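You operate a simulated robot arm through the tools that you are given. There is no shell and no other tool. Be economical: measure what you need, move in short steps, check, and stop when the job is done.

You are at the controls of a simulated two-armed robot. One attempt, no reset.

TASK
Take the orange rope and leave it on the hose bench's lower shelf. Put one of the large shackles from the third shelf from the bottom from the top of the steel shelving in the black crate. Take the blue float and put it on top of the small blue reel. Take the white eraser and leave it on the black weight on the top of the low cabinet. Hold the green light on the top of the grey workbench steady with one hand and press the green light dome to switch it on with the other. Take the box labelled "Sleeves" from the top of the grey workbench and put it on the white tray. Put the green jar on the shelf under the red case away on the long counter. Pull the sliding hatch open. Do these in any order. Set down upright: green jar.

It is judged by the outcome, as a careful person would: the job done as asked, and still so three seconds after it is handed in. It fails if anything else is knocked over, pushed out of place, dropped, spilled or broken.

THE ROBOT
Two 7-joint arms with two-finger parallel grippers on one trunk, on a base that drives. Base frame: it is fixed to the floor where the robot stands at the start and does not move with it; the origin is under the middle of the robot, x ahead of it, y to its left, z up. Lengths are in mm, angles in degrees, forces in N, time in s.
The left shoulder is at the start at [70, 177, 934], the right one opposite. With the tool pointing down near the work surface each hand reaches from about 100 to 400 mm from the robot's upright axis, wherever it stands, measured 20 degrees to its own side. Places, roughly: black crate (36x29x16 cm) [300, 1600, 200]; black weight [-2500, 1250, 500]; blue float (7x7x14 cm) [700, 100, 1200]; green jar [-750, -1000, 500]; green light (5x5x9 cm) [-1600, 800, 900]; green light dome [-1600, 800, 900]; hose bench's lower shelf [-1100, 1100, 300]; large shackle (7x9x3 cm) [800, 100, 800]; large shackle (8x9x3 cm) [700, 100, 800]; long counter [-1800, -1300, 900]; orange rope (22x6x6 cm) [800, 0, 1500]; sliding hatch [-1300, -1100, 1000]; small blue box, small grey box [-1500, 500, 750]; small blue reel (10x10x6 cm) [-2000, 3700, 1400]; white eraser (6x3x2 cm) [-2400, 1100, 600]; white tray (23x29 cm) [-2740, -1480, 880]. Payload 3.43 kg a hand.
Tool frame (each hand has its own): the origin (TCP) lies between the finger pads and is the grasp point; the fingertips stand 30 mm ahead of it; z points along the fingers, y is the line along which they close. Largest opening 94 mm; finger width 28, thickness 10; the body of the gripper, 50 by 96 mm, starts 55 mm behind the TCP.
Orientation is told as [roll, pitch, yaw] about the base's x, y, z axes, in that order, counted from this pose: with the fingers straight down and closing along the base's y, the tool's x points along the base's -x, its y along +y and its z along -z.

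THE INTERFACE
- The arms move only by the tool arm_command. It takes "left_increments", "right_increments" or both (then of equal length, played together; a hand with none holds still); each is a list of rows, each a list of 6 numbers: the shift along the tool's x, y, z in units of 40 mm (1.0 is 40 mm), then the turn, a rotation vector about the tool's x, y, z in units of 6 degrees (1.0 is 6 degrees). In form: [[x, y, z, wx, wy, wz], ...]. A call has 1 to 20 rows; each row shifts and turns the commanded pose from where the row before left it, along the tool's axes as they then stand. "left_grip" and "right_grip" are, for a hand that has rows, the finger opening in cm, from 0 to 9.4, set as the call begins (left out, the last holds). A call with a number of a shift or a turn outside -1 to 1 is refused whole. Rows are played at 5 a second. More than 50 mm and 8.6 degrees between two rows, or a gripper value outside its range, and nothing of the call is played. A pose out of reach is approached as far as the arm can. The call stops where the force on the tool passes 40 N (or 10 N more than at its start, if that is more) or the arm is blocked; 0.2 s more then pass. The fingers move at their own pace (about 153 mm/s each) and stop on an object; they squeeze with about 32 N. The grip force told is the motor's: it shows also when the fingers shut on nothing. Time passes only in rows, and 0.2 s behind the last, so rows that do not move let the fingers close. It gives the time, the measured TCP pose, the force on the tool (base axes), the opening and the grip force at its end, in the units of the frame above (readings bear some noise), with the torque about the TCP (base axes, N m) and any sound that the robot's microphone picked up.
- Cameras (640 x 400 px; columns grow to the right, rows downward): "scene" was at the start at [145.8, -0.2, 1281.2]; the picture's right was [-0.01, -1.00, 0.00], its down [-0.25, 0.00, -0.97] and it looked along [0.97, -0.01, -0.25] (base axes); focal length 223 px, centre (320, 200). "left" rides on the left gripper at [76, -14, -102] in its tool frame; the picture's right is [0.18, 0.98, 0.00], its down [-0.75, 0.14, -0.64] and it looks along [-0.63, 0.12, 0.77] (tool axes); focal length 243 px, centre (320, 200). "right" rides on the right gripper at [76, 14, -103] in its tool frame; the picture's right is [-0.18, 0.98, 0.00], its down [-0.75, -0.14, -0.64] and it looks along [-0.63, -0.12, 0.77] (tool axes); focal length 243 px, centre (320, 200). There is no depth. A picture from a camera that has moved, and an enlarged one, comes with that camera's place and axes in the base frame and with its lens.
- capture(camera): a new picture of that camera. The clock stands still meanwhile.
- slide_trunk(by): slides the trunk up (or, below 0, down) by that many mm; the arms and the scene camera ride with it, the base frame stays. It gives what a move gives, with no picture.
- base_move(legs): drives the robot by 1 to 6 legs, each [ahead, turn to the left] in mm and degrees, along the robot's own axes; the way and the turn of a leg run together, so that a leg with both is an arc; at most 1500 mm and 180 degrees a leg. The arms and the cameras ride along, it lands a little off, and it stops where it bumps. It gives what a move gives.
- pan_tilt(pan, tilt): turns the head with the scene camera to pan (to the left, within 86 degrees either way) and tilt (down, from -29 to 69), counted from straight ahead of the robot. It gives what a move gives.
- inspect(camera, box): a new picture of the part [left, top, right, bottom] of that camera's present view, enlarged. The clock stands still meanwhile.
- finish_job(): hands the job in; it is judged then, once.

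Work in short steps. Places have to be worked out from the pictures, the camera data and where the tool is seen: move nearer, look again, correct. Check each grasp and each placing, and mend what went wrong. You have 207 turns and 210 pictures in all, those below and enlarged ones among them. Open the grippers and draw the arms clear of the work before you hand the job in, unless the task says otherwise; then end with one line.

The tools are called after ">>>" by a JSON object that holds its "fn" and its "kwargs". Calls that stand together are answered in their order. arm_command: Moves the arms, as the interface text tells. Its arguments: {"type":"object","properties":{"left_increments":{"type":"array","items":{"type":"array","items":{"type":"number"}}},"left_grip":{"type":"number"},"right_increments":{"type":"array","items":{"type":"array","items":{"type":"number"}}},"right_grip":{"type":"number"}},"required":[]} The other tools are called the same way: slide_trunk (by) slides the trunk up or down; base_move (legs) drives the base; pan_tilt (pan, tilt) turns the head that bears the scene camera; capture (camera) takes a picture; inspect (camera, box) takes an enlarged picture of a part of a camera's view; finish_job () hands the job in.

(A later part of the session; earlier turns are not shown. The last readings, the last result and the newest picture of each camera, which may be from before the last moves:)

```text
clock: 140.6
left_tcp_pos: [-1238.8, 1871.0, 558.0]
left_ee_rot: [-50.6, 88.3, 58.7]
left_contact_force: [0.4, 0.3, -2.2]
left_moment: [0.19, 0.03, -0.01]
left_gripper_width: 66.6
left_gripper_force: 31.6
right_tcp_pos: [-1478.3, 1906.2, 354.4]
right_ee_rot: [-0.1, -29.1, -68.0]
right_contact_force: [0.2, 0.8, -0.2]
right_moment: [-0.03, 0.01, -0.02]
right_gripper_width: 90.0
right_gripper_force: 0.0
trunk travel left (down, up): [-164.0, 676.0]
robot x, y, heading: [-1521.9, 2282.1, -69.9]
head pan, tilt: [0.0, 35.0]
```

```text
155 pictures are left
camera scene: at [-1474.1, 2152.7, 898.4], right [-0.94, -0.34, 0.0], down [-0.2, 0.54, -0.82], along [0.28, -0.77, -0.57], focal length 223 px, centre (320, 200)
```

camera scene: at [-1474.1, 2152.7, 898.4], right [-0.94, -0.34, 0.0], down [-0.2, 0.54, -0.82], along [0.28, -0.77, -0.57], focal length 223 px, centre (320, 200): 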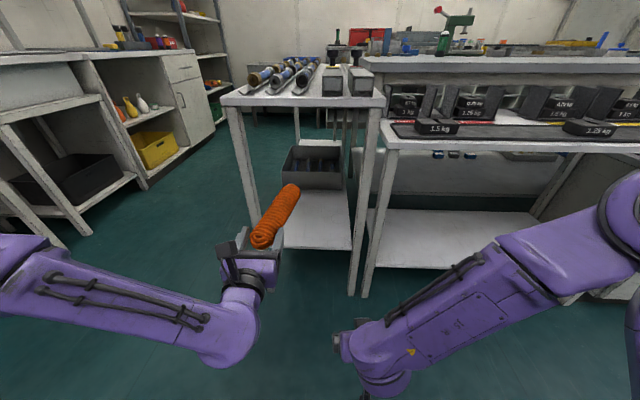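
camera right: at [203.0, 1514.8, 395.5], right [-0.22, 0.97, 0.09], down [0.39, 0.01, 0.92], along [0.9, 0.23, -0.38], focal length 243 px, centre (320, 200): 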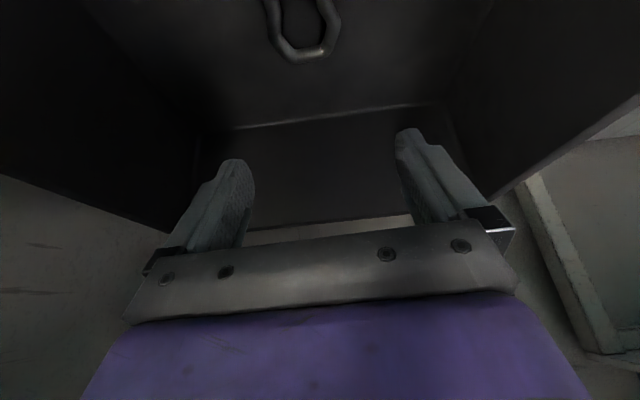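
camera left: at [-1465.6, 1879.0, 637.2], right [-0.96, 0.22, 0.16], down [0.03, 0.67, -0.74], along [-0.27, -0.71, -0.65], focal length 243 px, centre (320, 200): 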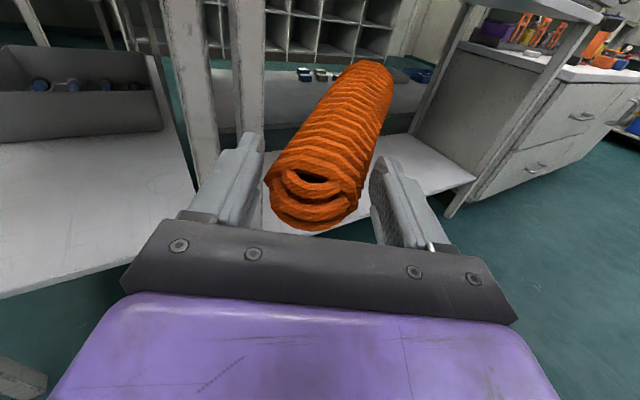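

The bench end with its free shelf is right ahead, between its two legs. I lower the trunk 100 mm, and move the left hand about 85 mm right and down to z≈330.

>>> {"fn": "slide_trunk", "kwargs": {"by": -100}}

>>> {"fn": "arm_command", "kwargs": {"left_increments": [[-0.8, 0.5, 0, 0, 0, 0], [-0.8, 0.5, 0, 0, 0, 0], [-0.8, 0.5, 0, 0, 0, 0], [-0.8, 0.5, 0, 0, 0, 0]]}}

>>> {"fn": "capture", "kwargs": {"camera": "left"}}

>>> {"fn": "capture", "kwargs": {"camera": "scene"}}

```text
clock: 141.9
left_tcp_pos: [-1238.9, 1871.7, 458.5]
left_ee_rot: [-50.8, 88.2, 58.4]
left_contact_force: [-0.1, -0.4, -2.0]
left_moment: [0.19, -0.01, 0.0]
left_gripper_width: 66.7
left_gripper_force: 32.1
right_tcp_pos: [-1477.6, 1905.5, 254.1]
right_ee_rot: [-0.2, -29.1, -68.0]
right_contact_force: [0.0, -0.1, -0.3]
right_moment: [0.01, 0.01, -0.01]
right_gripper_width: 89.7
right_gripper_force: 0.0
trunk travel left (down, up): [-64.0, 776.0]
robot x, y, heading: [-1523.6, 2281.0, -69.8]
head pan, tilt: [0.0, 35.0]
```

```text
clock: 142.9
left_tcp_pos: [-1313.4, 1846.5, 326.6]
left_ee_rot: [-50.4, 88.2, 58.8]
left_contact_force: [0.4, -1.2, -1.5]
left_moment: [0.2, 0.01, 0.01]
left_gripper_width: 66.1
left_gripper_force: 32.5
right_tcp_pos: [-1478.1, 1905.4, 254.7]
right_ee_rot: [-0.2, -29.1, -68.1]
right_contact_force: [0.7, 0.3, 0.2]
right_moment: [-0.02, 0.0, -0.02]
right_gripper_width: 89.9
right_gripper_force: 0.1
trunk travel left (down, up): [-64.0, 776.0]
robot x, y, heading: [-1526.7, 2286.1, -69.8]
head pan, tilt: [0.0, 35.0]
```

```text
154 pictures are left
camera left: at [-1335.6, 1947.2, 405.8], right [-0.93, -0.33, 0.16], down [-0.33, 0.58, -0.74], along [0.15, -0.75, -0.65], focal length 243 px, centre (320, 200)
```

left: 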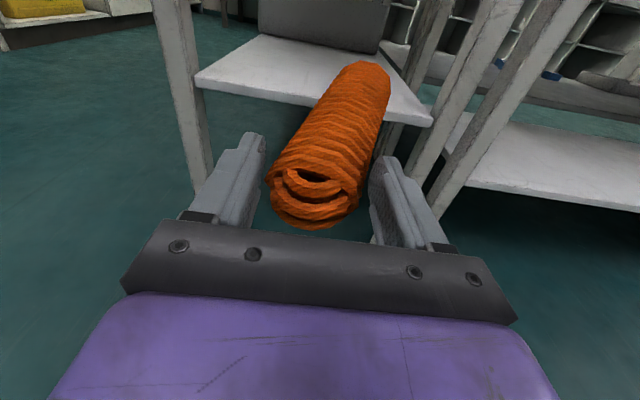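

```text
153 pictures are left
camera scene: at [-1474.2, 2152.8, 798.4], right [-0.94, -0.34, 0.0], down [-0.2, 0.54, -0.82], along [0.28, -0.77, -0.57], focal length 223 px, centre (320, 200)
```

scene: 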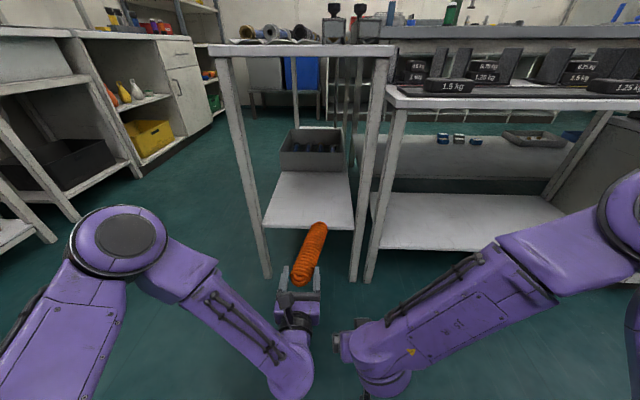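

The rope lies level at z≈327 and the shelf is at about 287, with its edge at v=1945. I raise the rope 14 mm, pull the right hand back and drive 275 mm forward to bring it over the shelf.

>>> {"fn": "arm_command", "kwargs": {"left_increments": [[0.35, 0, 0, 0, 0, 0], [0, 0, 0, 0, 0, 0]], "right_increments": [[0.78, 0, -0.45, 0, 0, 0], [0.78, 0, -0.45, 0, 0, 0]]}}

>>> {"fn": "base_move", "kwargs": {"legs": [[275, 0]]}}

>>> {"fn": "capture", "kwargs": {"camera": "left"}}

>>> {"fn": "capture", "kwargs": {"camera": "scene"}}

```text
clock: 143.5
left_tcp_pos: [-1314.0, 1847.3, 341.5]
left_ee_rot: [-51.4, 88.3, 57.8]
left_contact_force: [-0.6, -0.7, -1.9]
left_moment: [0.22, 0.02, 0.01]
left_gripper_width: 66.2
left_gripper_force: 32.5
right_tcp_pos: [-1470.4, 1957.5, 247.4]
right_ee_rot: [-0.3, -29.0, -68.2]
right_contact_force: [-0.3, -0.8, 0.4]
right_moment: [0.0, 0.04, 0.02]
right_gripper_width: 90.0
right_gripper_force: 0.1
right hand out of reach, approached as far as the arm can: row 1, 2
trunk travel left (down, up): [-64.0, 776.0]
robot x, y, heading: [-1524.7, 2283.4, -69.8]
head pan, tilt: [0.0, 35.0]
```

```text
clock: 145.5
left_tcp_pos: [-1224.0, 1582.7, 341.9]
left_ee_rot: [-50.8, 88.3, 57.9]
left_contact_force: [0.7, -0.3, -1.5]
left_moment: [0.24, 0.04, 0.03]
left_gripper_width: 66.3
left_gripper_force: 32.1
right_tcp_pos: [-1379.9, 1694.0, 247.4]
right_ee_rot: [-0.3, -29.0, -68.6]
right_contact_force: [0.4, -0.2, -0.2]
right_moment: [0.01, -0.03, 0.01]
right_gripper_width: 90.0
right_gripper_force: 0.1
trunk travel left (down, up): [-64.0, 776.0]
robot x, y, heading: [-1428.5, 2018.9, -70.5]
head pan, tilt: [0.0, 35.0]
```

```text
152 pictures are left
camera left: at [-1244.3, 1683.6, 420.6], right [-0.93, -0.32, 0.16], down [-0.33, 0.58, -0.74], along [0.14, -0.75, -0.65], focal length 243 px, centre (320, 200)
```

left: 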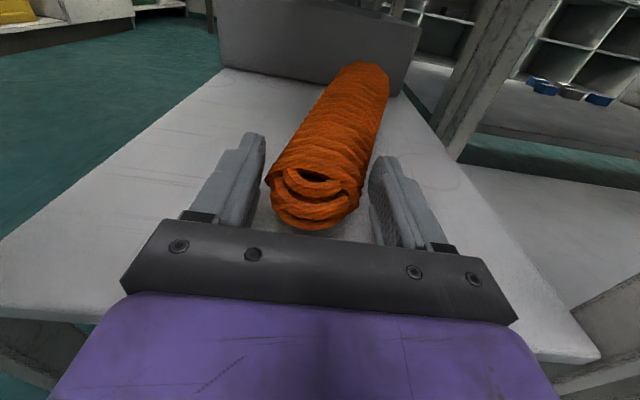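

```text
151 pictures are left
camera scene: at [-1381.1, 1890.3, 798.4], right [-0.94, -0.33, 0.0], down [-0.19, 0.54, -0.82], along [0.27, -0.77, -0.57], focal length 223 px, centre (320, 200)
```

scene: 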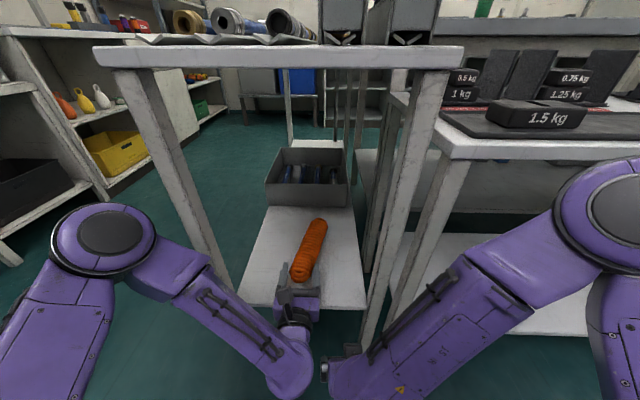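

The rope is over the free part of the shelf, clear of the grey box. I lower until it touches.

>>> {"fn": "arm_command", "kwargs": {"left_increments": [[-0.2, 0, 0, 0, 0, 0], [-0.2, 0, 0, 0, 0, 0], [-0.15, 0, 0, 0, 0, 0], [-0.1, 0, 0, 0, 0, 0], [0, 0, 0, 0, 0, 0]]}}

>>> {"fn": "inspect", "kwargs": {"camera": "scene", "box": [220, 180, 400, 320]}}

```text
clock: 146.2
left_tcp_pos: [-1223.4, 1582.7, 330.0]
left_ee_rot: [-68.7, 88.9, 40.1]
left_contact_force: [2.3, 6.4, 15.5]
left_moment: [0.28, -0.07, -0.01]
left_gripper_width: 63.2
left_gripper_force: 32.5
right_tcp_pos: [-1378.3, 1694.0, 248.1]
right_ee_rot: [-0.3, -29.0, -68.5]
right_contact_force: [0.0, -1.0, -0.2]
right_moment: [0.0, -0.01, -0.01]
right_gripper_width: 90.1
right_gripper_force: 0.1
trunk travel left (down, up): [-64.0, 776.0]
robot x, y, heading: [-1433.8, 2018.0, -70.5]
head pan, tilt: [0.0, 35.0]
stopped in row 3 (left hand): the force on the tool passed its limit at 54 N (the readings are from after the stop); the commanded pose is now the measured one
```

```text
2.86 times, centred on (310, 250) of scene
camera zoom: at [-1381.4, 1891.6, 798.5], right [-0.94, -0.34, 0.0], down [-0.19, 0.54, -0.82], along [0.28, -0.77, -0.57], focal length 636 px, centre (349, 57)
```

zoom: 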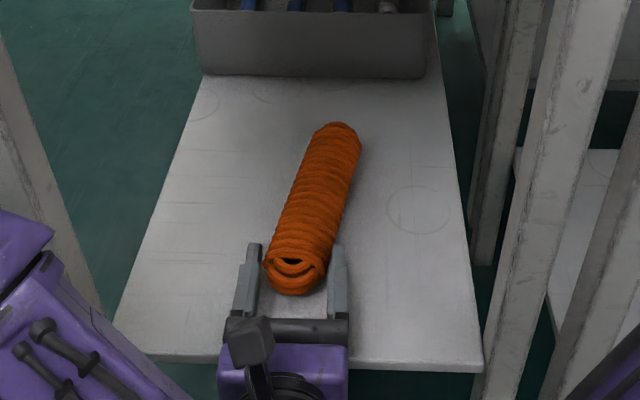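

It touched down on the shelf. I open the fingers and withdraw the hand straight back.

>>> {"fn": "arm_command", "kwargs": {"left_increments": [[0, 0, 0, 0, 0, 0], [0, 0, 0, 0, 0, 0], [0, 0, 0, 0, 0, 0], [0.1, 0, -0.4, 0, 0, 0], [0, 0, -0.5, 0, 0, 0], [0, 0, -0.5, 0, 0, 0]], "left_grip": 9.2}}

>>> {"fn": "base_move", "kwargs": {"legs": [[-300, 0]]}}

>>> {"fn": "capture", "kwargs": {"camera": "scene"}}

```text
clock: 147.6
left_tcp_pos: [-1240.3, 1634.7, 333.4]
left_ee_rot: [-60.0, 88.8, 48.7]
left_contact_force: [-0.1, -0.1, 0.0]
left_moment: [0.02, 0.0, 0.06]
left_gripper_width: 91.9
left_gripper_force: 0.0
right_tcp_pos: [-1378.8, 1694.7, 248.1]
right_ee_rot: [-0.3, -29.1, -68.6]
right_contact_force: [-0.7, -0.1, 0.3]
right_moment: [-0.02, -0.01, -0.02]
right_gripper_width: 90.1
right_gripper_force: 0.1
trunk travel left (down, up): [-64.0, 776.0]
robot x, y, heading: [-1430.0, 2020.1, -70.4]
head pan, tilt: [0.0, 35.0]
```

```text
clock: 149.6
left_tcp_pos: [-1342.4, 1920.3, 333.8]
left_ee_rot: [-58.9, 88.7, 49.8]
left_contact_force: [-0.1, 0.4, 0.4]
left_moment: [0.02, 0.0, -0.06]
left_gripper_width: 91.9
left_gripper_force: 0.0
right_tcp_pos: [-1479.5, 1979.6, 247.1]
right_ee_rot: [-0.4, -29.0, -68.6]
right_contact_force: [0.2, 0.1, -0.8]
right_moment: [0.02, 0.02, 0.0]
right_gripper_width: 89.7
right_gripper_force: 0.1
trunk travel left (down, up): [-64.0, 776.0]
robot x, y, heading: [-1532.0, 2305.7, -70.4]
head pan, tilt: [0.0, 35.0]
```

```text
149 pictures are left
camera scene: at [-1482.6, 2175.8, 798.4], right [-0.94, -0.34, 0.0], down [-0.19, 0.54, -0.82], along [0.27, -0.77, -0.57], focal length 223 px, centre (320, 200)
```

scene: 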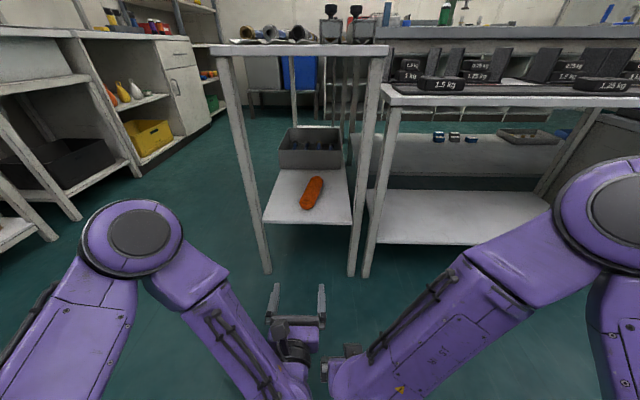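

The orange rope rests on the hose bench's lower shelf. Next is the eraser on the low cabinet to the right. I raise the trunk and drive over, facing it.

>>> {"fn": "slide_trunk", "kwargs": {"by": 400}}

>>> {"fn": "base_move", "kwargs": {"legs": [[0, -90], [900, 0], [0, 70]]}}

>>> {"fn": "pan_tilt", "kwargs": {"pan": 0, "tilt": 30}}

>>> {"fn": "capture", "kwargs": {"camera": "scene"}}

```text
clock: 153.4
left_tcp_pos: [-1341.1, 1921.1, 734.3]
left_ee_rot: [-59.1, 88.7, 49.7]
left_contact_force: [-0.3, -0.4, 0.2]
left_moment: [0.0, -0.05, -0.05]
left_gripper_width: 92.1
left_gripper_force: 0.0
right_tcp_pos: [-1480.5, 1979.7, 648.0]
right_ee_rot: [-0.2, -29.0, -68.6]
right_contact_force: [-0.6, -0.4, -0.2]
right_moment: [0.02, 0.02, 0.0]
right_gripper_width: 89.8
right_gripper_force: 0.0
trunk travel left (down, up): [-464.0, 376.0]
robot x, y, heading: [-1533.9, 2302.6, -70.2]
head pan, tilt: [0.0, 35.0]
```

```text
clock: 165.0
left_tcp_pos: [-2359.3, 1592.9, 732.6]
left_ee_rot: [-58.7, 88.6, 27.0]
left_contact_force: [0.5, 0.2, -0.6]
left_moment: [-0.03, 0.02, 0.01]
left_gripper_width: 91.9
left_gripper_force: 0.1
right_tcp_pos: [-2463.0, 1700.9, 646.9]
right_ee_rot: [-0.2, -29.1, -91.4]
right_contact_force: [-0.1, -0.3, -0.4]
right_moment: [0.03, 0.0, -0.03]
right_gripper_width: 90.1
right_gripper_force: 0.0
trunk travel left (down, up): [-464.0, 376.0]
robot x, y, heading: [-2386.8, 2021.6, -93.3]
head pan, tilt: [0.0, 35.0]
```

```text
clock: 165.7
left_tcp_pos: [-2359.4, 1592.4, 732.9]
left_ee_rot: [-59.2, 88.7, 26.7]
left_contact_force: [-0.2, 0.6, 0.7]
left_moment: [-0.03, -0.02, 0.01]
left_gripper_width: 91.8
left_gripper_force: 0.1
right_tcp_pos: [-2463.4, 1700.8, 648.1]
right_ee_rot: [-0.3, -29.0, -91.4]
right_contact_force: [0.6, -0.2, -0.8]
right_moment: [0.01, -0.01, -0.01]
right_gripper_width: 90.0
right_gripper_force: 0.0
trunk travel left (down, up): [-464.0, 376.0]
robot x, y, heading: [-2383.5, 2019.0, -93.1]
head pan, tilt: [0.0, 30.0]
```

```text
148 pictures are left
camera scene: at [-2389.9, 1880.8, 1206.2], right [-1.0, 0.06, 0.0], down [0.03, 0.5, -0.87], along [-0.05, -0.86, -0.5], focal length 223 px, centre (320, 200)
```

scene: 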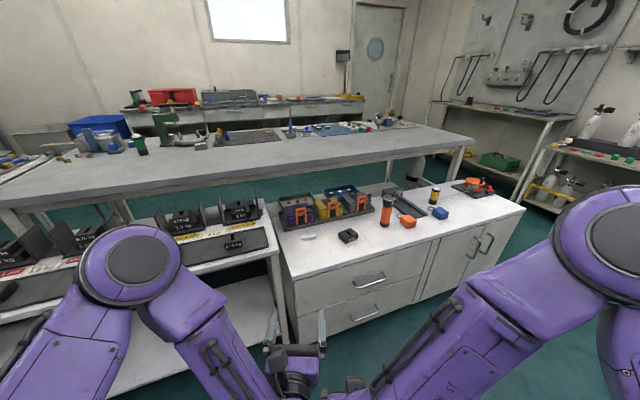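

>>> {"fn": "inspect", "kwargs": {"camera": "scene", "box": [260, 170, 500, 320]}}

```text
2.67 times, centred on (380, 245) of scene
camera zoom: at [-2389.9, 1880.8, 1206.2], right [-1.0, 0.06, 0.0], down [0.03, 0.5, -0.87], along [-0.05, -0.86, -0.5], focal length 594 px, centre (160, 80)
```

zoom: 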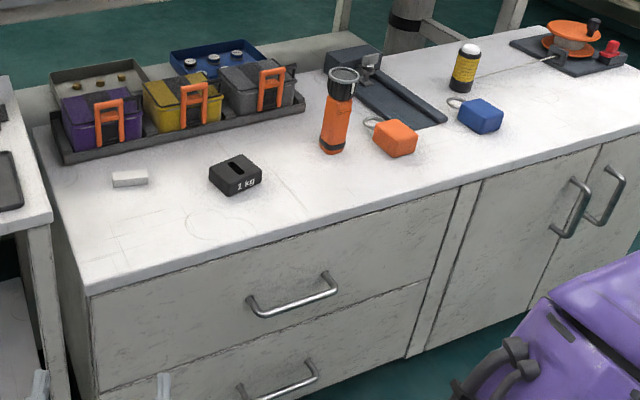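

I see the white eraser and the black 1 kg weight on the low cabinet. I raise the left hand out of the way, then move nearer and square up to the cabinet.

>>> {"fn": "arm_command", "kwargs": {"left_increments": [[0.9, 0, -0.5, 0, 0, 0], [0.9, 0, -0.5, 0, 0, 0], [0.9, 0, -0.5, 0, 0, 0], [0.9, 0, -0.5, 0, 0, 0], [0.9, 0, -0.5, 0, 0, 0], [0.9, 0, -0.5, 0, 0, 0]], "right_increments": [[-0.38, 0, -0.65, 0, 0, 0], [-0.38, 0, -0.65, 0, 0, 0], [-0.38, 0, -0.65, 0, 0, 0], [0, 0, 0, 0, 0, 0], [0, 0, 0, 0, 0, 0], [0, 0, 0, 0, 0, 0]]}}

>>> {"fn": "base_move", "kwargs": {"legs": [[0, -8], [400, 0], [0, 31]]}}

>>> {"fn": "capture", "kwargs": {"camera": "scene"}}

>>> {"fn": "capture", "kwargs": {"camera": "right"}}

```text
clock: 166.4
left_tcp_pos: [-2366.6, 1628.9, 815.6]
left_ee_rot: [-51.6, 88.2, 35.5]
left_contact_force: [5.4, -1.0, -0.4]
left_moment: [-0.07, 0.0, -0.58]
left_gripper_width: 91.8
left_gripper_force: 0.0
left hand out of reach, approached as far as the arm can: row 2, 3
right_tcp_pos: [-2460.2, 1697.6, 717.2]
right_ee_rot: [-0.9, -28.6, -91.6]
right_contact_force: [-5.9, 1.6, 0.4]
right_moment: [-0.05, -0.68, 0.2]
right_gripper_width: 89.9
right_gripper_force: 0.1
right hand out of reach, approached as far as the arm can: row 1, 2
trunk travel left (down, up): [-464.0, 376.0]
robot x, y, heading: [-2383.6, 2020.6, -93.4]
head pan, tilt: [0.0, 30.0]
stopped in row 3 (left hand): the force on the tool passed its limit at 69 N (the readings are from after the stop); the commanded pose is now the measured one
```

```text
clock: 167.7
left_tcp_pos: [-2420.4, 1626.2, 814.9]
left_ee_rot: [-48.6, 88.2, 30.9]
left_contact_force: [1.8, -0.3, 0.3]
left_moment: [-0.01, 0.02, -0.16]
left_gripper_width: 92.0
left_gripper_force: 0.0
right_tcp_pos: [-2504.0, 1709.0, 716.3]
right_ee_rot: [-0.9, -28.4, -99.8]
right_contact_force: [-1.8, -0.2, -0.9]
right_moment: [0.02, -0.12, 0.03]
right_gripper_width: 89.7
right_gripper_force: 0.1
trunk travel left (down, up): [-464.0, 376.0]
robot x, y, heading: [-2383.0, 2018.2, -101.2]
head pan, tilt: [0.0, 30.0]
stopped in leg 2: the force on the tool passed its limit at 41 N (the readings are from after the stop); the commanded pose is now the measured one
```

```text
146 pictures are left
camera scene: at [-2410.0, 1881.3, 1206.1], right [-0.98, 0.2, 0.0], down [0.1, 0.49, -0.87], along [-0.17, -0.85, -0.5], focal length 223 px, centre (320, 200)
```

scene: 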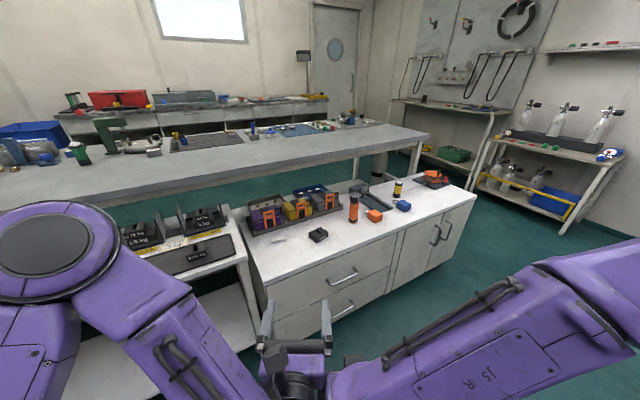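

```text
145 pictures are left
camera right: at [-2468.6, 1820.6, 770.1], right [0.94, -0.34, 0.07], down [-0.19, -0.33, 0.93], along [-0.29, -0.88, -0.37], focal length 243 px, centre (320, 200)
```

right: 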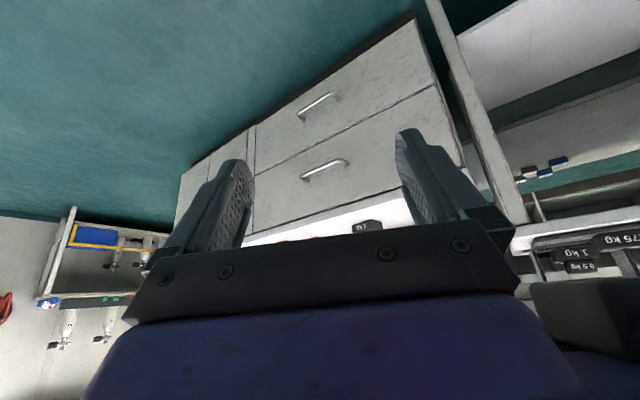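

The two hands had touched each other. I spread them apart sideways, then continue.

>>> {"fn": "arm_command", "kwargs": {"left_increments": [[0, -0.9, 0, 0, 0, 0], [0, -0.9, 0, 0, 0, 0], [0, -0.9, 0, 0, 0, 0], [0.8, -0.9, 0, 0, 0, 0], [0.8, 0, 0, 0, 0, 0], [0.8, 0, 0, 0, 0, 0], [0.8, 0, 0, 0, 0, 0]], "right_increments": [[0, -0.9, 0, 0, 0, 0], [0, -0.9, 0, 0, 0, 0], [0, -0.9, 0, 0, 0, 0], [0, 0, 0, 0, 0, 0], [0, 0, 0, 0, 0, 0], [0, 0, 0, 0, 0, 0], [0, 0, 0, 0, 0, 0]]}}

>>> {"fn": "base_move", "kwargs": {"legs": [[400, 0], [0, 31]]}}

>>> {"fn": "capture", "kwargs": {"camera": "scene"}}

>>> {"fn": "capture", "kwargs": {"camera": "right"}}

```text
clock: 169.3
left_tcp_pos: [-2372.1, 1533.2, 915.9]
left_ee_rot: [-50.7, 88.1, 28.7]
left_contact_force: [-0.2, 0.7, -0.2]
left_moment: [0.03, 0.02, 0.04]
left_gripper_width: 92.1
left_gripper_force: 0.0
left hand out of reach, approached as far as the arm can: row 1, 2, 3, 4, 6
right_tcp_pos: [-2581.0, 1668.4, 719.3]
right_ee_rot: [-1.0, -28.3, -99.8]
right_contact_force: [-0.2, 1.2, -0.4]
right_moment: [0.01, -0.02, 0.02]
right_gripper_width: 90.1
right_gripper_force: 0.1
right hand out of reach, approached as far as the arm can: row 1, 2, 3
trunk travel left (down, up): [-464.0, 376.0]
robot x, y, heading: [-2385.8, 2017.9, -101.4]
head pan, tilt: [0.0, 30.0]
```

```text
clock: 173.4
left_tcp_pos: [-2197.9, 1221.9, 915.0]
left_ee_rot: [-49.8, 88.1, 61.2]
left_contact_force: [1.1, -0.9, -0.2]
left_moment: [0.01, 0.01, 0.0]
left_gripper_width: 92.0
left_gripper_force: 0.1
right_tcp_pos: [-2447.0, 1229.8, 720.7]
right_ee_rot: [-1.1, -28.2, -68.1]
right_contact_force: [0.6, 0.1, -0.5]
right_moment: [0.03, 0.0, -0.01]
right_gripper_width: 89.8
right_gripper_force: 0.1
trunk travel left (down, up): [-464.0, 376.0]
robot x, y, heading: [-2466.0, 1629.0, -70.0]
head pan, tilt: [0.0, 30.0]
```

```text
144 pictures are left
camera scene: at [-2412.9, 1498.4, 1206.2], right [-0.94, -0.35, 0.0], down [-0.17, 0.47, -0.87], along [0.3, -0.81, -0.5], focal length 223 px, centre (320, 200)
```

scene: 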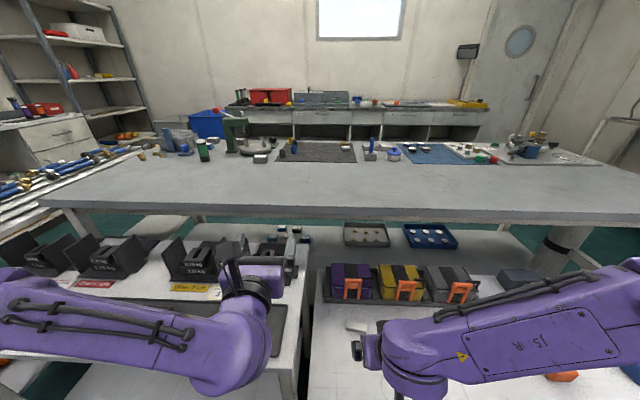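

```text
143 pictures are left
camera right: at [-2475.4, 1342.4, 775.2], right [0.98, 0.21, 0.07], down [0.01, -0.38, 0.92], along [0.22, -0.9, -0.37], focal length 243 px, centre (320, 200)
```

right: 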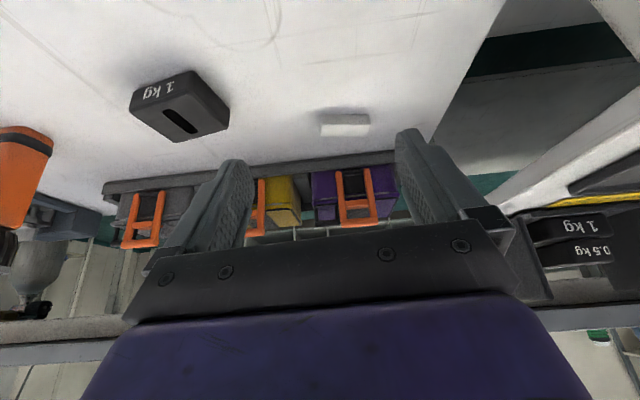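

Triangulating, the eraser is at about [-2385, 1121, 580] and the weight's top at about [-2549, 1163, 610]. I move the right hand towards the eraser and look again.

>>> {"fn": "arm_command", "kwargs": {"right_increments": [[-0.35, 0.17, 0.8, 0, 0, 0], [-0.35, 0.17, 0.8, 0, 0, 0], [-0.35, 0.16, 0.8, 0, 0, 0]]}}

>>> {"fn": "capture", "kwargs": {"camera": "right"}}

```text
clock: 174.2
left_tcp_pos: [-2199.5, 1222.2, 914.5]
left_ee_rot: [-48.1, 88.2, 62.9]
left_contact_force: [0.1, -0.2, -0.7]
left_moment: [0.01, -0.01, 0.0]
left_gripper_width: 92.1
left_gripper_force: 0.1
right_tcp_pos: [-2396.7, 1156.6, 654.2]
right_ee_rot: [-1.1, -28.3, -68.2]
right_contact_force: [0.1, 0.0, 0.1]
right_moment: [0.02, -0.02, 0.02]
right_gripper_width: 89.7
right_gripper_force: 0.1
trunk travel left (down, up): [-464.0, 376.0]
robot x, y, heading: [-2465.9, 1632.6, -69.7]
head pan, tilt: [0.0, 30.0]
```

```text
142 pictures are left
camera right: at [-2425.1, 1269.4, 708.0], right [0.98, 0.21, 0.07], down [0.01, -0.38, 0.92], along [0.22, -0.9, -0.37], focal length 243 px, centre (320, 200)
```

right: 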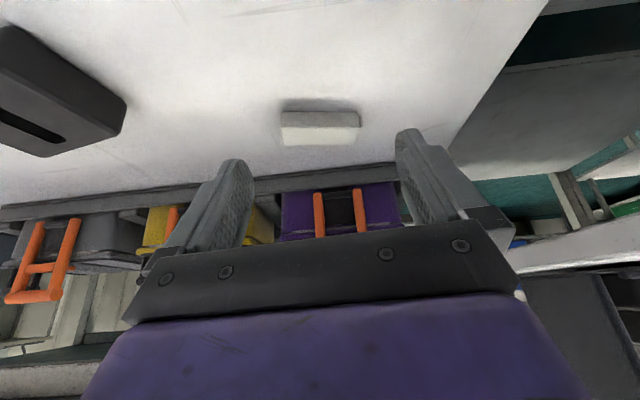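

Aligned sideways. I make the last 44 mm forward and 46 mm down, then close.

>>> {"fn": "arm_command", "kwargs": {"right_increments": [[-0.2, 0, 0.6, 0, 0, 0], [-0.15, 0, 0.5, 0, 0, 0], [-0.1, 0, 0.36, 0, 0, 0], [0, 0, 0, 0, 0, 0]]}}

>>> {"fn": "arm_command", "kwargs": {"right_increments": [[0, 0, 0, 0, 0, 0], [0, 0, 0, 0, 0, 0], [0, 0, 0, 0, 0, 0], [0, 0, 0, 0, 0, 0]], "right_grip": 4}}

>>> {"fn": "capture", "kwargs": {"camera": "right"}}

```text
clock: 175.2
left_tcp_pos: [-2199.2, 1225.3, 917.3]
left_ee_rot: [-53.5, 88.3, 57.4]
left_contact_force: [-0.1, 0.1, 0.1]
left_moment: [-0.02, -0.02, -0.03]
left_gripper_width: 92.0
left_gripper_force: 0.0
right_tcp_pos: [-2382.4, 1118.5, 613.2]
right_ee_rot: [-1.0, -28.5, -68.1]
right_contact_force: [-3.4, 9.0, 12.5]
right_moment: [0.51, -0.48, 0.47]
right_gripper_width: 89.4
right_gripper_force: 0.1
trunk travel left (down, up): [-464.0, 376.0]
robot x, y, heading: [-2463.8, 1625.9, -69.7]
head pan, tilt: [0.0, 30.0]
```

```text
clock: 176.2
left_tcp_pos: [-2197.5, 1225.2, 915.1]
left_ee_rot: [-50.1, 88.4, 60.9]
left_contact_force: [0.2, 0.1, 0.8]
left_moment: [-0.02, -0.01, 0.02]
left_gripper_width: 91.8
left_gripper_force: 0.1
right_tcp_pos: [-2381.1, 1117.1, 614.5]
right_ee_rot: [-1.0, -28.5, -68.1]
right_contact_force: [11.0, 0.3, 13.0]
right_moment: [0.15, -0.75, -0.04]
right_gripper_width: 59.0
right_gripper_force: 32.4
trunk travel left (down, up): [-464.0, 376.0]
robot x, y, heading: [-2466.7, 1629.2, -69.7]
head pan, tilt: [0.0, 30.0]
```

```text
141 pictures are left
camera right: at [-2409.5, 1231.2, 667.2], right [0.98, 0.21, 0.07], down [0.01, -0.38, 0.93], along [0.22, -0.9, -0.37], focal length 243 px, centre (320, 200)
```

right: 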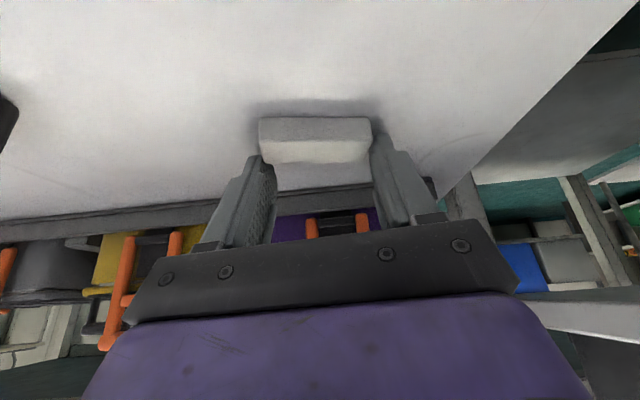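

Eraser gripped at 59 mm. I lift it 75 mm, and shift towards the weight: 140 mm right and about 100 mm back.

>>> {"fn": "arm_command", "kwargs": {"right_increments": [[-0.3, 0, -0.55, 0, 0, 0], [-0.3, 0, -0.55, 0, 0, 0], [-0.3, 0, -0.55, 0, 0, 0], [0.55, -0.85, -0.3, 0, 0, 0], [0.55, -0.85, -0.3, 0, 0, 0], [0.55, -0.85, -0.3, 0, 0, 0], [0.55, -0.85, -0.3, 0, 0, 0]]}}

>>> {"fn": "capture", "kwargs": {"camera": "right"}}

>>> {"fn": "capture", "kwargs": {"camera": "scene"}}

```text
clock: 177.8
left_tcp_pos: [-2199.7, 1223.7, 917.5]
left_ee_rot: [-51.7, 88.1, 59.2]
left_contact_force: [-0.4, 0.5, 0.7]
left_moment: [-0.02, -0.03, 0.0]
left_gripper_width: 92.1
left_gripper_force: 0.1
right_tcp_pos: [-2548.7, 1157.2, 693.4]
right_ee_rot: [-1.1, -28.3, -68.2]
right_contact_force: [-0.6, 0.2, -0.2]
right_moment: [-0.02, -0.01, -0.01]
right_gripper_width: 58.8
right_gripper_force: 32.6
right hand out of reach, approached as far as the arm can: row 7
trunk travel left (down, up): [-464.0, 376.0]
robot x, y, heading: [-2462.7, 1628.7, -69.8]
head pan, tilt: [0.0, 30.0]
```

```text
140 pictures are left
camera right: at [-2577.0, 1272.6, 747.4], right [0.98, 0.21, 0.07], down [0.01, -0.38, 0.92], along [0.22, -0.9, -0.37], focal length 243 px, centre (320, 200)
```

right: 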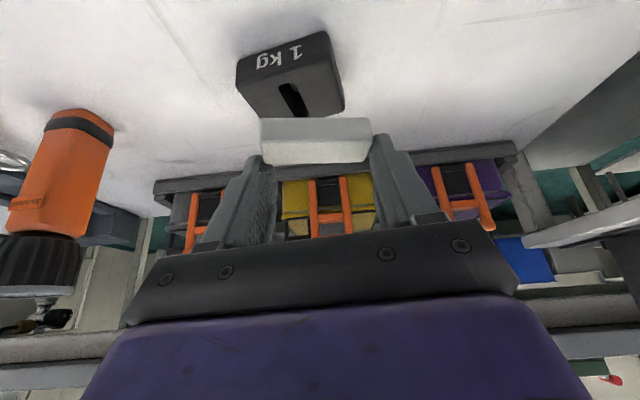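

```text
139 pictures are left
camera scene: at [-2413.9, 1498.8, 1206.3], right [-0.94, -0.35, 0.0], down [-0.17, 0.47, -0.87], along [0.3, -0.81, -0.5], focal length 223 px, centre (320, 200)
```

scene: 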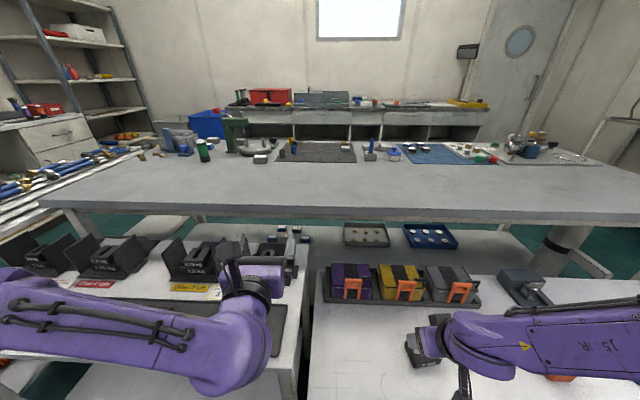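

The eraser is above the weight, whose centre I put at about [-2553, 1150]. I shift a few mm and lower gently until it touches.

>>> {"fn": "arm_command", "kwargs": {"right_increments": [[0.12, -0.15, 0.5, 0, 0, 0], [0.12, 0, 0.22, 0, 0, 0], [0.06, 0, 0.11, 0, 0, 0]]}}

>>> {"fn": "capture", "kwargs": {"camera": "right"}}

```text
clock: 178.6
left_tcp_pos: [-2198.1, 1223.6, 914.8]
left_ee_rot: [-49.8, 88.1, 61.2]
left_contact_force: [0.1, -0.2, 0.1]
left_moment: [-0.03, 0.02, 0.01]
left_gripper_width: 92.2
left_gripper_force: 0.1
right_tcp_pos: [-2549.8, 1151.8, 655.1]
right_ee_rot: [-1.1, -28.3, -68.0]
right_contact_force: [0.7, 0.7, 0.2]
right_moment: [-0.02, -0.01, 0.0]
right_gripper_width: 58.8
right_gripper_force: 31.7
trunk travel left (down, up): [-464.0, 376.0]
robot x, y, heading: [-2466.8, 1630.7, -70.0]
head pan, tilt: [0.0, 30.0]
```

```text
138 pictures are left
camera right: at [-2578.1, 1263.9, 709.9], right [0.98, 0.21, 0.07], down [0.01, -0.38, 0.92], along [0.22, -0.9, -0.37], focal length 243 px, centre (320, 200)
```

right: 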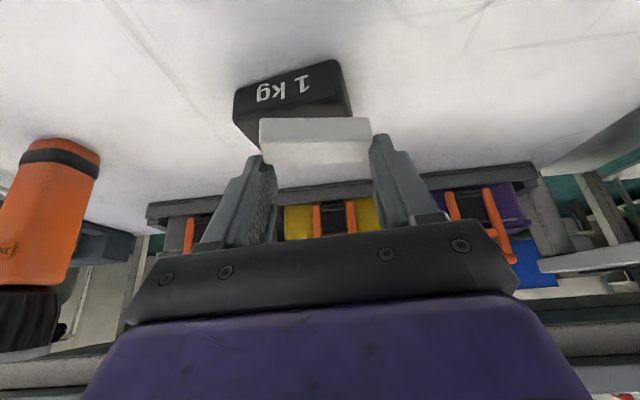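

The weight's top centre comes out near u=−2000, v=1955, so I shift 7 mm right and 6 mm forward and lower in small steps.

>>> {"fn": "arm_command", "kwargs": {"right_increments": [[-0.13, -0.18, 0.07, 0, 0, 0], [0.06, 0, 0.11, 0, 0, 0], [0.05, 0, 0.08, 0, 0, 0], [0.04, 0, 0.06, 0, 0, 0], [0.04, 0, 0.06, 0, 0, 0]]}}

>>> {"fn": "inspect", "kwargs": {"camera": "right", "box": [200, 40, 440, 200]}}

```text
clock: 179.8
left_tcp_pos: [-2198.2, 1223.9, 916.6]
left_ee_rot: [-50.0, 88.2, 61.2]
left_contact_force: [-0.5, 0.4, -0.6]
left_moment: [0.01, -0.02, 0.01]
left_gripper_width: 92.0
left_gripper_force: 0.0
right_tcp_pos: [-2553.1, 1145.0, 642.5]
right_ee_rot: [-1.1, -28.3, -68.2]
right_contact_force: [-0.8, 0.0, 0.0]
right_moment: [-0.01, -0.03, 0.03]
right_gripper_width: 58.9
right_gripper_force: 32.1
trunk travel left (down, up): [-464.0, 376.0]
robot x, y, heading: [-2465.6, 1629.1, -69.8]
head pan, tilt: [0.0, 30.0]
```

```text
2.50 times, centred on (320, 120) of right
camera zoom: at [-2582.1, 1258.2, 696.4], right [0.98, 0.21, 0.07], down [0.01, -0.38, 0.92], along [0.22, -0.9, -0.37], focal length 606 px, centre (320, 400)
```

zoom: 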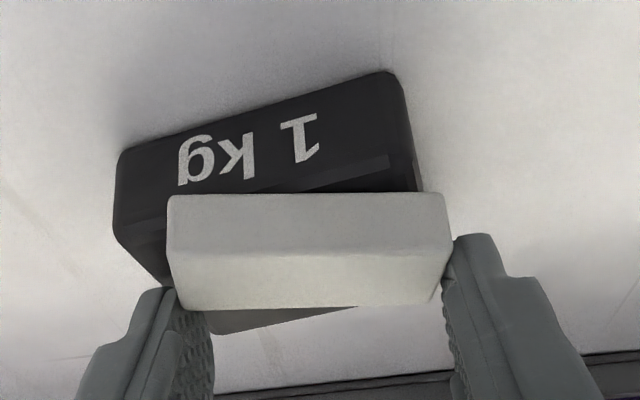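

Not touching yet. I shift another 5 mm right and 6 mm forward, and keep lowering in small steps.

>>> {"fn": "arm_command", "kwargs": {"right_increments": [[-0.12, -0.13, 0.07, 0, 0, 0], [0.05, 0, 0.08, 0, 0, 0], [0.04, 0, 0.06, 0, 0, 0], [0.04, 0, 0.06, 0, 0, 0], [0.03, 0, 0.05, 0, 0, 0], [0.03, 0, 0.05, 0, 0, 0]]}}

>>> {"fn": "inspect", "kwargs": {"camera": "right", "box": [200, 40, 440, 200]}}

```text
clock: 180.5
left_tcp_pos: [-2200.5, 1227.3, 916.7]
left_ee_rot: [-55.1, 88.4, 55.7]
left_contact_force: [-0.1, -0.4, 0.1]
left_moment: [0.03, 0.0, 0.0]
left_gripper_width: 92.0
left_gripper_force: 0.1
right_tcp_pos: [-2558.0, 1137.6, 641.5]
right_ee_rot: [-1.2, -29.2, -68.0]
right_contact_force: [-6.2, 10.0, 29.1]
right_moment: [0.68, -0.08, 0.28]
right_gripper_width: 58.6
right_gripper_force: 32.0
trunk travel left (down, up): [-464.0, 376.0]
robot x, y, heading: [-2466.1, 1628.0, -69.9]
head pan, tilt: [0.0, 30.0]
stopped in row 3 (right hand): the force on the tool passed its limit at 45 N (the readings are from after the stop); the commanded pose is now the measured one
```

```text
2.50 times, centred on (320, 120) of right
camera zoom: at [-2585.7, 1252.0, 693.6], right [0.98, 0.21, 0.07], down [0.01, -0.37, 0.93], along [0.22, -0.91, -0.36], focal length 606 px, centre (320, 400)
```

zoom: 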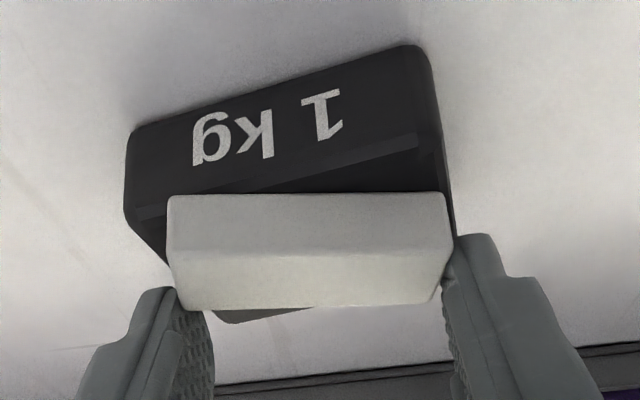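

Contact at an eraser height of about z=597: it rests on the weight. I relieve the pressure by 1–2 mm, open, and lift away straight up.

>>> {"fn": "arm_command", "kwargs": {"right_increments": [[-0.02, 0, -0.04, 0, 0, 0], [0, 0, 0, 0, 0, 0]]}}

>>> {"fn": "arm_command", "kwargs": {"right_increments": [[0, 0, 0, 0, 0, 0], [0, 0, 0, 0, 0, 0], [-0.2, 0, -0.4, 0, 0, 0], [-0.3, 0, -0.6, 0, 0, 0], [-0.3, 0, -0.6, 0, 0, 0], [-0.3, 0, -0.6, 0, 0, 0]], "right_grip": 8}}

>>> {"fn": "capture", "kwargs": {"camera": "right"}}

```text
clock: 181.1
left_tcp_pos: [-2199.5, 1226.0, 917.0]
left_ee_rot: [-53.9, 88.2, 57.1]
left_contact_force: [0.4, 0.3, -0.6]
left_moment: [-0.01, -0.02, 0.0]
left_gripper_width: 92.0
left_gripper_force: 0.1
right_tcp_pos: [-2556.4, 1136.5, 641.9]
right_ee_rot: [-1.2, -29.0, -68.1]
right_contact_force: [-6.6, 10.9, 21.8]
right_moment: [0.6, -0.18, 0.32]
right_gripper_width: 58.3
right_gripper_force: 31.8
trunk travel left (down, up): [-464.0, 376.0]
robot x, y, heading: [-2462.6, 1629.7, -69.6]
head pan, tilt: [0.0, 30.0]
```

```text
clock: 182.5
left_tcp_pos: [-2199.3, 1223.2, 916.2]
left_ee_rot: [-50.5, 88.0, 60.5]
left_contact_force: [-0.4, -0.5, -0.7]
left_moment: [-0.01, 0.01, 0.01]
left_gripper_width: 92.0
left_gripper_force: 0.1
right_tcp_pos: [-2557.4, 1138.6, 715.7]
right_ee_rot: [-1.1, -28.8, -68.2]
right_contact_force: [-0.4, -0.3, -0.5]
right_moment: [0.0, -0.01, -0.03]
right_gripper_width: 80.0
right_gripper_force: 0.1
right hand out of reach, approached as far as the arm can: row 6
trunk travel left (down, up): [-464.0, 376.0]
robot x, y, heading: [-2468.3, 1630.3, -69.6]
head pan, tilt: [0.0, 30.0]
```

```text
135 pictures are left
camera right: at [-2584.9, 1251.3, 770.0], right [0.98, 0.21, 0.07], down [0.01, -0.37, 0.93], along [0.22, -0.9, -0.37], focal length 243 px, centre (320, 200)
```

right: 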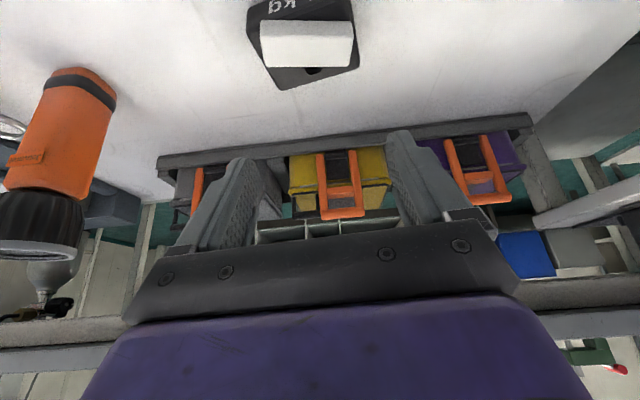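

The eraser sits centred on the weight. Now I back off a little and look over the grey workbench for the green light and the "Sleeves" box.

>>> {"fn": "base_move", "kwargs": {"legs": [[-250, 0]]}}

>>> {"fn": "slide_trunk", "kwargs": {"by": 200}}

>>> {"fn": "pan_tilt", "kwargs": {"pan": 10, "tilt": 20}}

>>> {"fn": "inspect", "kwargs": {"camera": "scene", "box": [0, 60, 320, 260]}}

>>> {"fn": "inspect", "kwargs": {"camera": "scene", "box": [320, 60, 640, 260]}}

```text
clock: 184.3
left_tcp_pos: [-2287.3, 1455.0, 917.2]
left_ee_rot: [-51.5, 88.3, 59.2]
left_contact_force: [-0.7, 0.6, 0.1]
left_moment: [0.05, 0.01, 0.0]
left_gripper_width: 92.3
left_gripper_force: 0.1
right_tcp_pos: [-2645.4, 1371.8, 718.1]
right_ee_rot: [-1.2, -28.9, -68.7]
right_contact_force: [-0.6, -0.6, -0.6]
right_moment: [0.0, 0.03, -0.01]
right_gripper_width: 80.1
right_gripper_force: 0.1
trunk travel left (down, up): [-464.0, 376.0]
robot x, y, heading: [-2546.4, 1864.2, -70.3]
head pan, tilt: [0.0, 30.0]
```

```text
clock: 186.5
left_tcp_pos: [-2285.8, 1452.4, 1115.9]
left_ee_rot: [-49.9, 88.3, 60.5]
left_contact_force: [-1.3, 1.1, -0.8]
left_moment: [0.03, 0.02, -0.03]
left_gripper_width: 92.1
left_gripper_force: 0.0
right_tcp_pos: [-2646.1, 1370.5, 917.4]
right_ee_rot: [-1.2, -28.9, -68.6]
right_contact_force: [0.2, 1.0, 0.3]
right_moment: [-0.03, 0.03, -0.01]
right_gripper_width: 80.1
right_gripper_force: 0.1
trunk travel left (down, up): [-664.0, 176.0]
robot x, y, heading: [-2549.6, 1860.8, -70.5]
head pan, tilt: [0.0, 30.0]
```

```text
clock: 187.2
left_tcp_pos: [-2286.9, 1453.0, 1115.9]
left_ee_rot: [-50.3, 88.2, 60.3]
left_contact_force: [0.0, 0.2, 0.5]
left_moment: [0.01, -0.01, -0.02]
left_gripper_width: 92.2
left_gripper_force: 0.1
right_tcp_pos: [-2644.0, 1370.5, 917.4]
right_ee_rot: [-1.2, -28.9, -68.5]
right_contact_force: [0.1, -0.7, -0.5]
right_moment: [-0.02, 0.0, 0.02]
right_gripper_width: 80.2
right_gripper_force: 0.0
trunk travel left (down, up): [-664.0, 176.0]
robot x, y, heading: [-2548.2, 1860.1, -70.4]
head pan, tilt: [10.0, 20.0]
```

```text
2.00 times, centred on (160, 160) of scene
camera zoom: at [-2483.3, 1734.7, 1422.2], right [-0.87, -0.5, 0.0], down [-0.17, 0.3, -0.94], along [0.47, -0.82, -0.34], focal length 445 px, centre (640, 280)
```

zoom: 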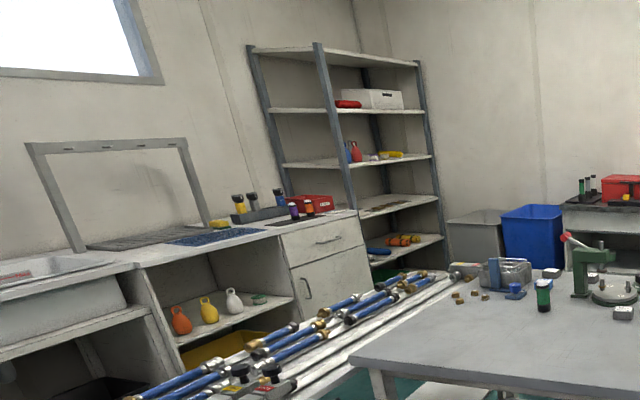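

```text
2.00 times, centred on (480, 160) of scene
camera zoom: at [-2483.3, 1734.7, 1422.2], right [-0.87, -0.5, 0.0], down [-0.17, 0.3, -0.94], along [0.47, -0.82, -0.34], focal length 445 px, centre (0, 280)
```

zoom: 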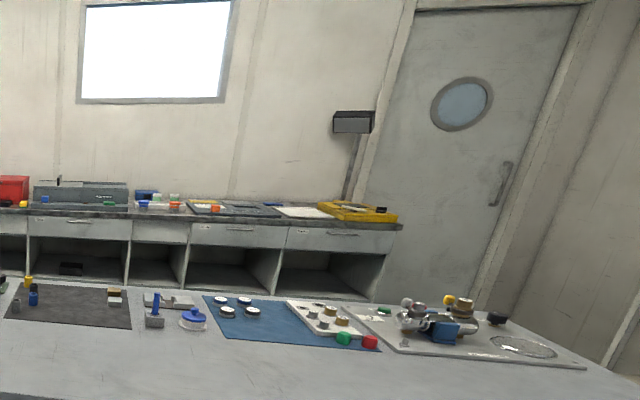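

The green light with its dome stands at about [-1550, 730] on the workbench, nearer its far side. I look to the right to see whether there's a shorter passage round that end.

>>> {"fn": "pan_tilt", "kwargs": {"pan": -45, "tilt": 30}}

>>> {"fn": "capture", "kwargs": {"camera": "scene"}}

```text
clock: 188.5
left_tcp_pos: [-2286.3, 1453.2, 1117.0]
left_ee_rot: [-50.1, 88.2, 60.4]
left_contact_force: [0.0, 0.3, 0.5]
left_moment: [0.03, -0.01, 0.03]
left_gripper_width: 91.8
left_gripper_force: 0.1
right_tcp_pos: [-2644.9, 1370.7, 916.9]
right_ee_rot: [-1.1, -28.9, -68.5]
right_contact_force: [0.1, -1.1, 0.9]
right_moment: [0.01, -0.01, 0.01]
right_gripper_width: 79.9
right_gripper_force: 0.1
trunk travel left (down, up): [-664.0, 176.0]
robot x, y, heading: [-2551.0, 1858.9, -70.3]
head pan, tilt: [-45.0, 30.0]
```

```text
132 pictures are left
camera scene: at [-2567.9, 1733.8, 1406.2], right [-0.9, 0.43, 0.0], down [0.21, 0.45, -0.87], along [-0.37, -0.78, -0.5], focal length 223 px, centre (320, 200)
```

scene: 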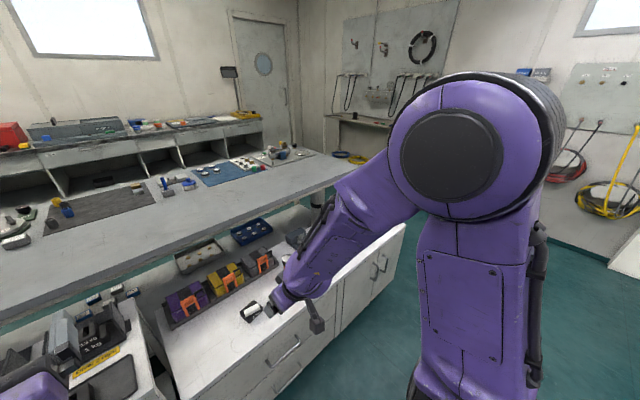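

The far side of the workbench (an aisle about 1.3 m wide facing the long counter) is the right place to work. I drive back round through the known corridor, in checked legs.

>>> {"fn": "base_move", "kwargs": {"legs": [[0, 90], [1400, 0]]}}

```text
clock: 199.5
left_tcp_pos: [-878.2, 2748.2, 1115.1]
left_ee_rot: [-50.1, 88.2, 156.8]
left_contact_force: [0.3, -0.2, 0.2]
left_moment: [0.02, 0.0, 0.03]
left_gripper_width: 92.0
left_gripper_force: 0.1
right_tcp_pos: [-757.5, 2399.7, 916.8]
right_ee_rot: [-1.1, -28.9, 27.9]
right_contact_force: [-0.2, 0.2, -0.2]
right_moment: [0.0, -0.03, 0.0]
right_gripper_width: 80.1
right_gripper_force: 0.1
trunk travel left (down, up): [-664.0, 176.0]
robot x, y, heading: [-1253.7, 2442.9, 26.1]
head pan, tilt: [-45.0, 30.0]
```

At u≈−328, v≈2726. I cut the corner diagonally and line up with the corridor.

>>> {"fn": "base_move", "kwargs": {"legs": [[0, -45], [560, 0], [0, -50]]}}

>>> {"fn": "pan_tilt", "kwargs": {"pan": 0, "tilt": 30}}

>>> {"fn": "capture", "kwargs": {"camera": "scene"}}

```text
clock: 200.5
left_tcp_pos: [-850.9, 2709.6, 1115.4]
left_ee_rot: [-50.9, 88.3, 150.7]
left_contact_force: [-0.2, -0.2, 0.2]
left_moment: [0.01, -0.02, 0.03]
left_gripper_width: 92.2
left_gripper_force: 0.0
right_tcp_pos: [-761.6, 2353.9, 917.5]
right_ee_rot: [-1.1, -28.9, 22.3]
right_contact_force: [0.5, 0.1, 0.7]
right_moment: [0.0, -0.04, 0.04]
right_gripper_width: 79.7
right_gripper_force: 0.0
trunk travel left (down, up): [-664.0, 176.0]
robot x, y, heading: [-1254.6, 2441.0, 20.7]
head pan, tilt: [-45.0, 30.0]
stopped in leg 1: the robot was blocked; the commanded pose is now the measured one
```

```text
clock: 201.6
left_tcp_pos: [-851.4, 2711.0, 1116.2]
left_ee_rot: [-49.8, 88.2, 151.8]
left_contact_force: [-0.1, -0.3, 0.0]
left_moment: [0.0, -0.01, 0.01]
left_gripper_width: 91.9
left_gripper_force: 0.0
right_tcp_pos: [-761.4, 2353.1, 917.4]
right_ee_rot: [-1.2, -28.9, 22.4]
right_contact_force: [-0.8, -0.5, -0.2]
right_moment: [0.0, 0.01, -0.01]
right_gripper_width: 79.9
right_gripper_force: 0.1
trunk travel left (down, up): [-664.0, 176.0]
robot x, y, heading: [-1256.2, 2438.6, 21.2]
head pan, tilt: [0.0, 30.0]
```

```text
131 pictures are left
camera scene: at [-1121.8, 2492.1, 1406.2], right [0.36, -0.93, 0.0], down [-0.47, -0.18, -0.87], along [0.81, 0.31, -0.5], focal length 223 px, centre (320, 200)
```

scene: 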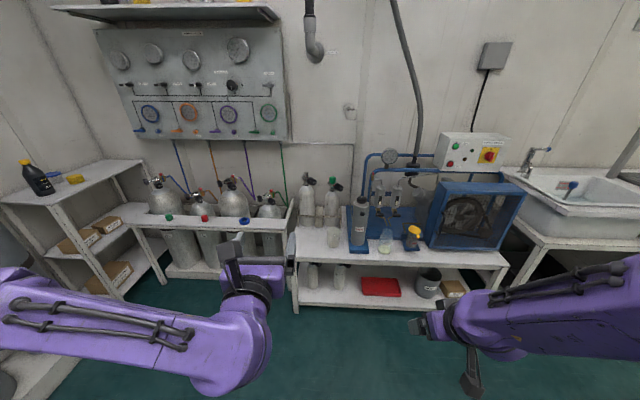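

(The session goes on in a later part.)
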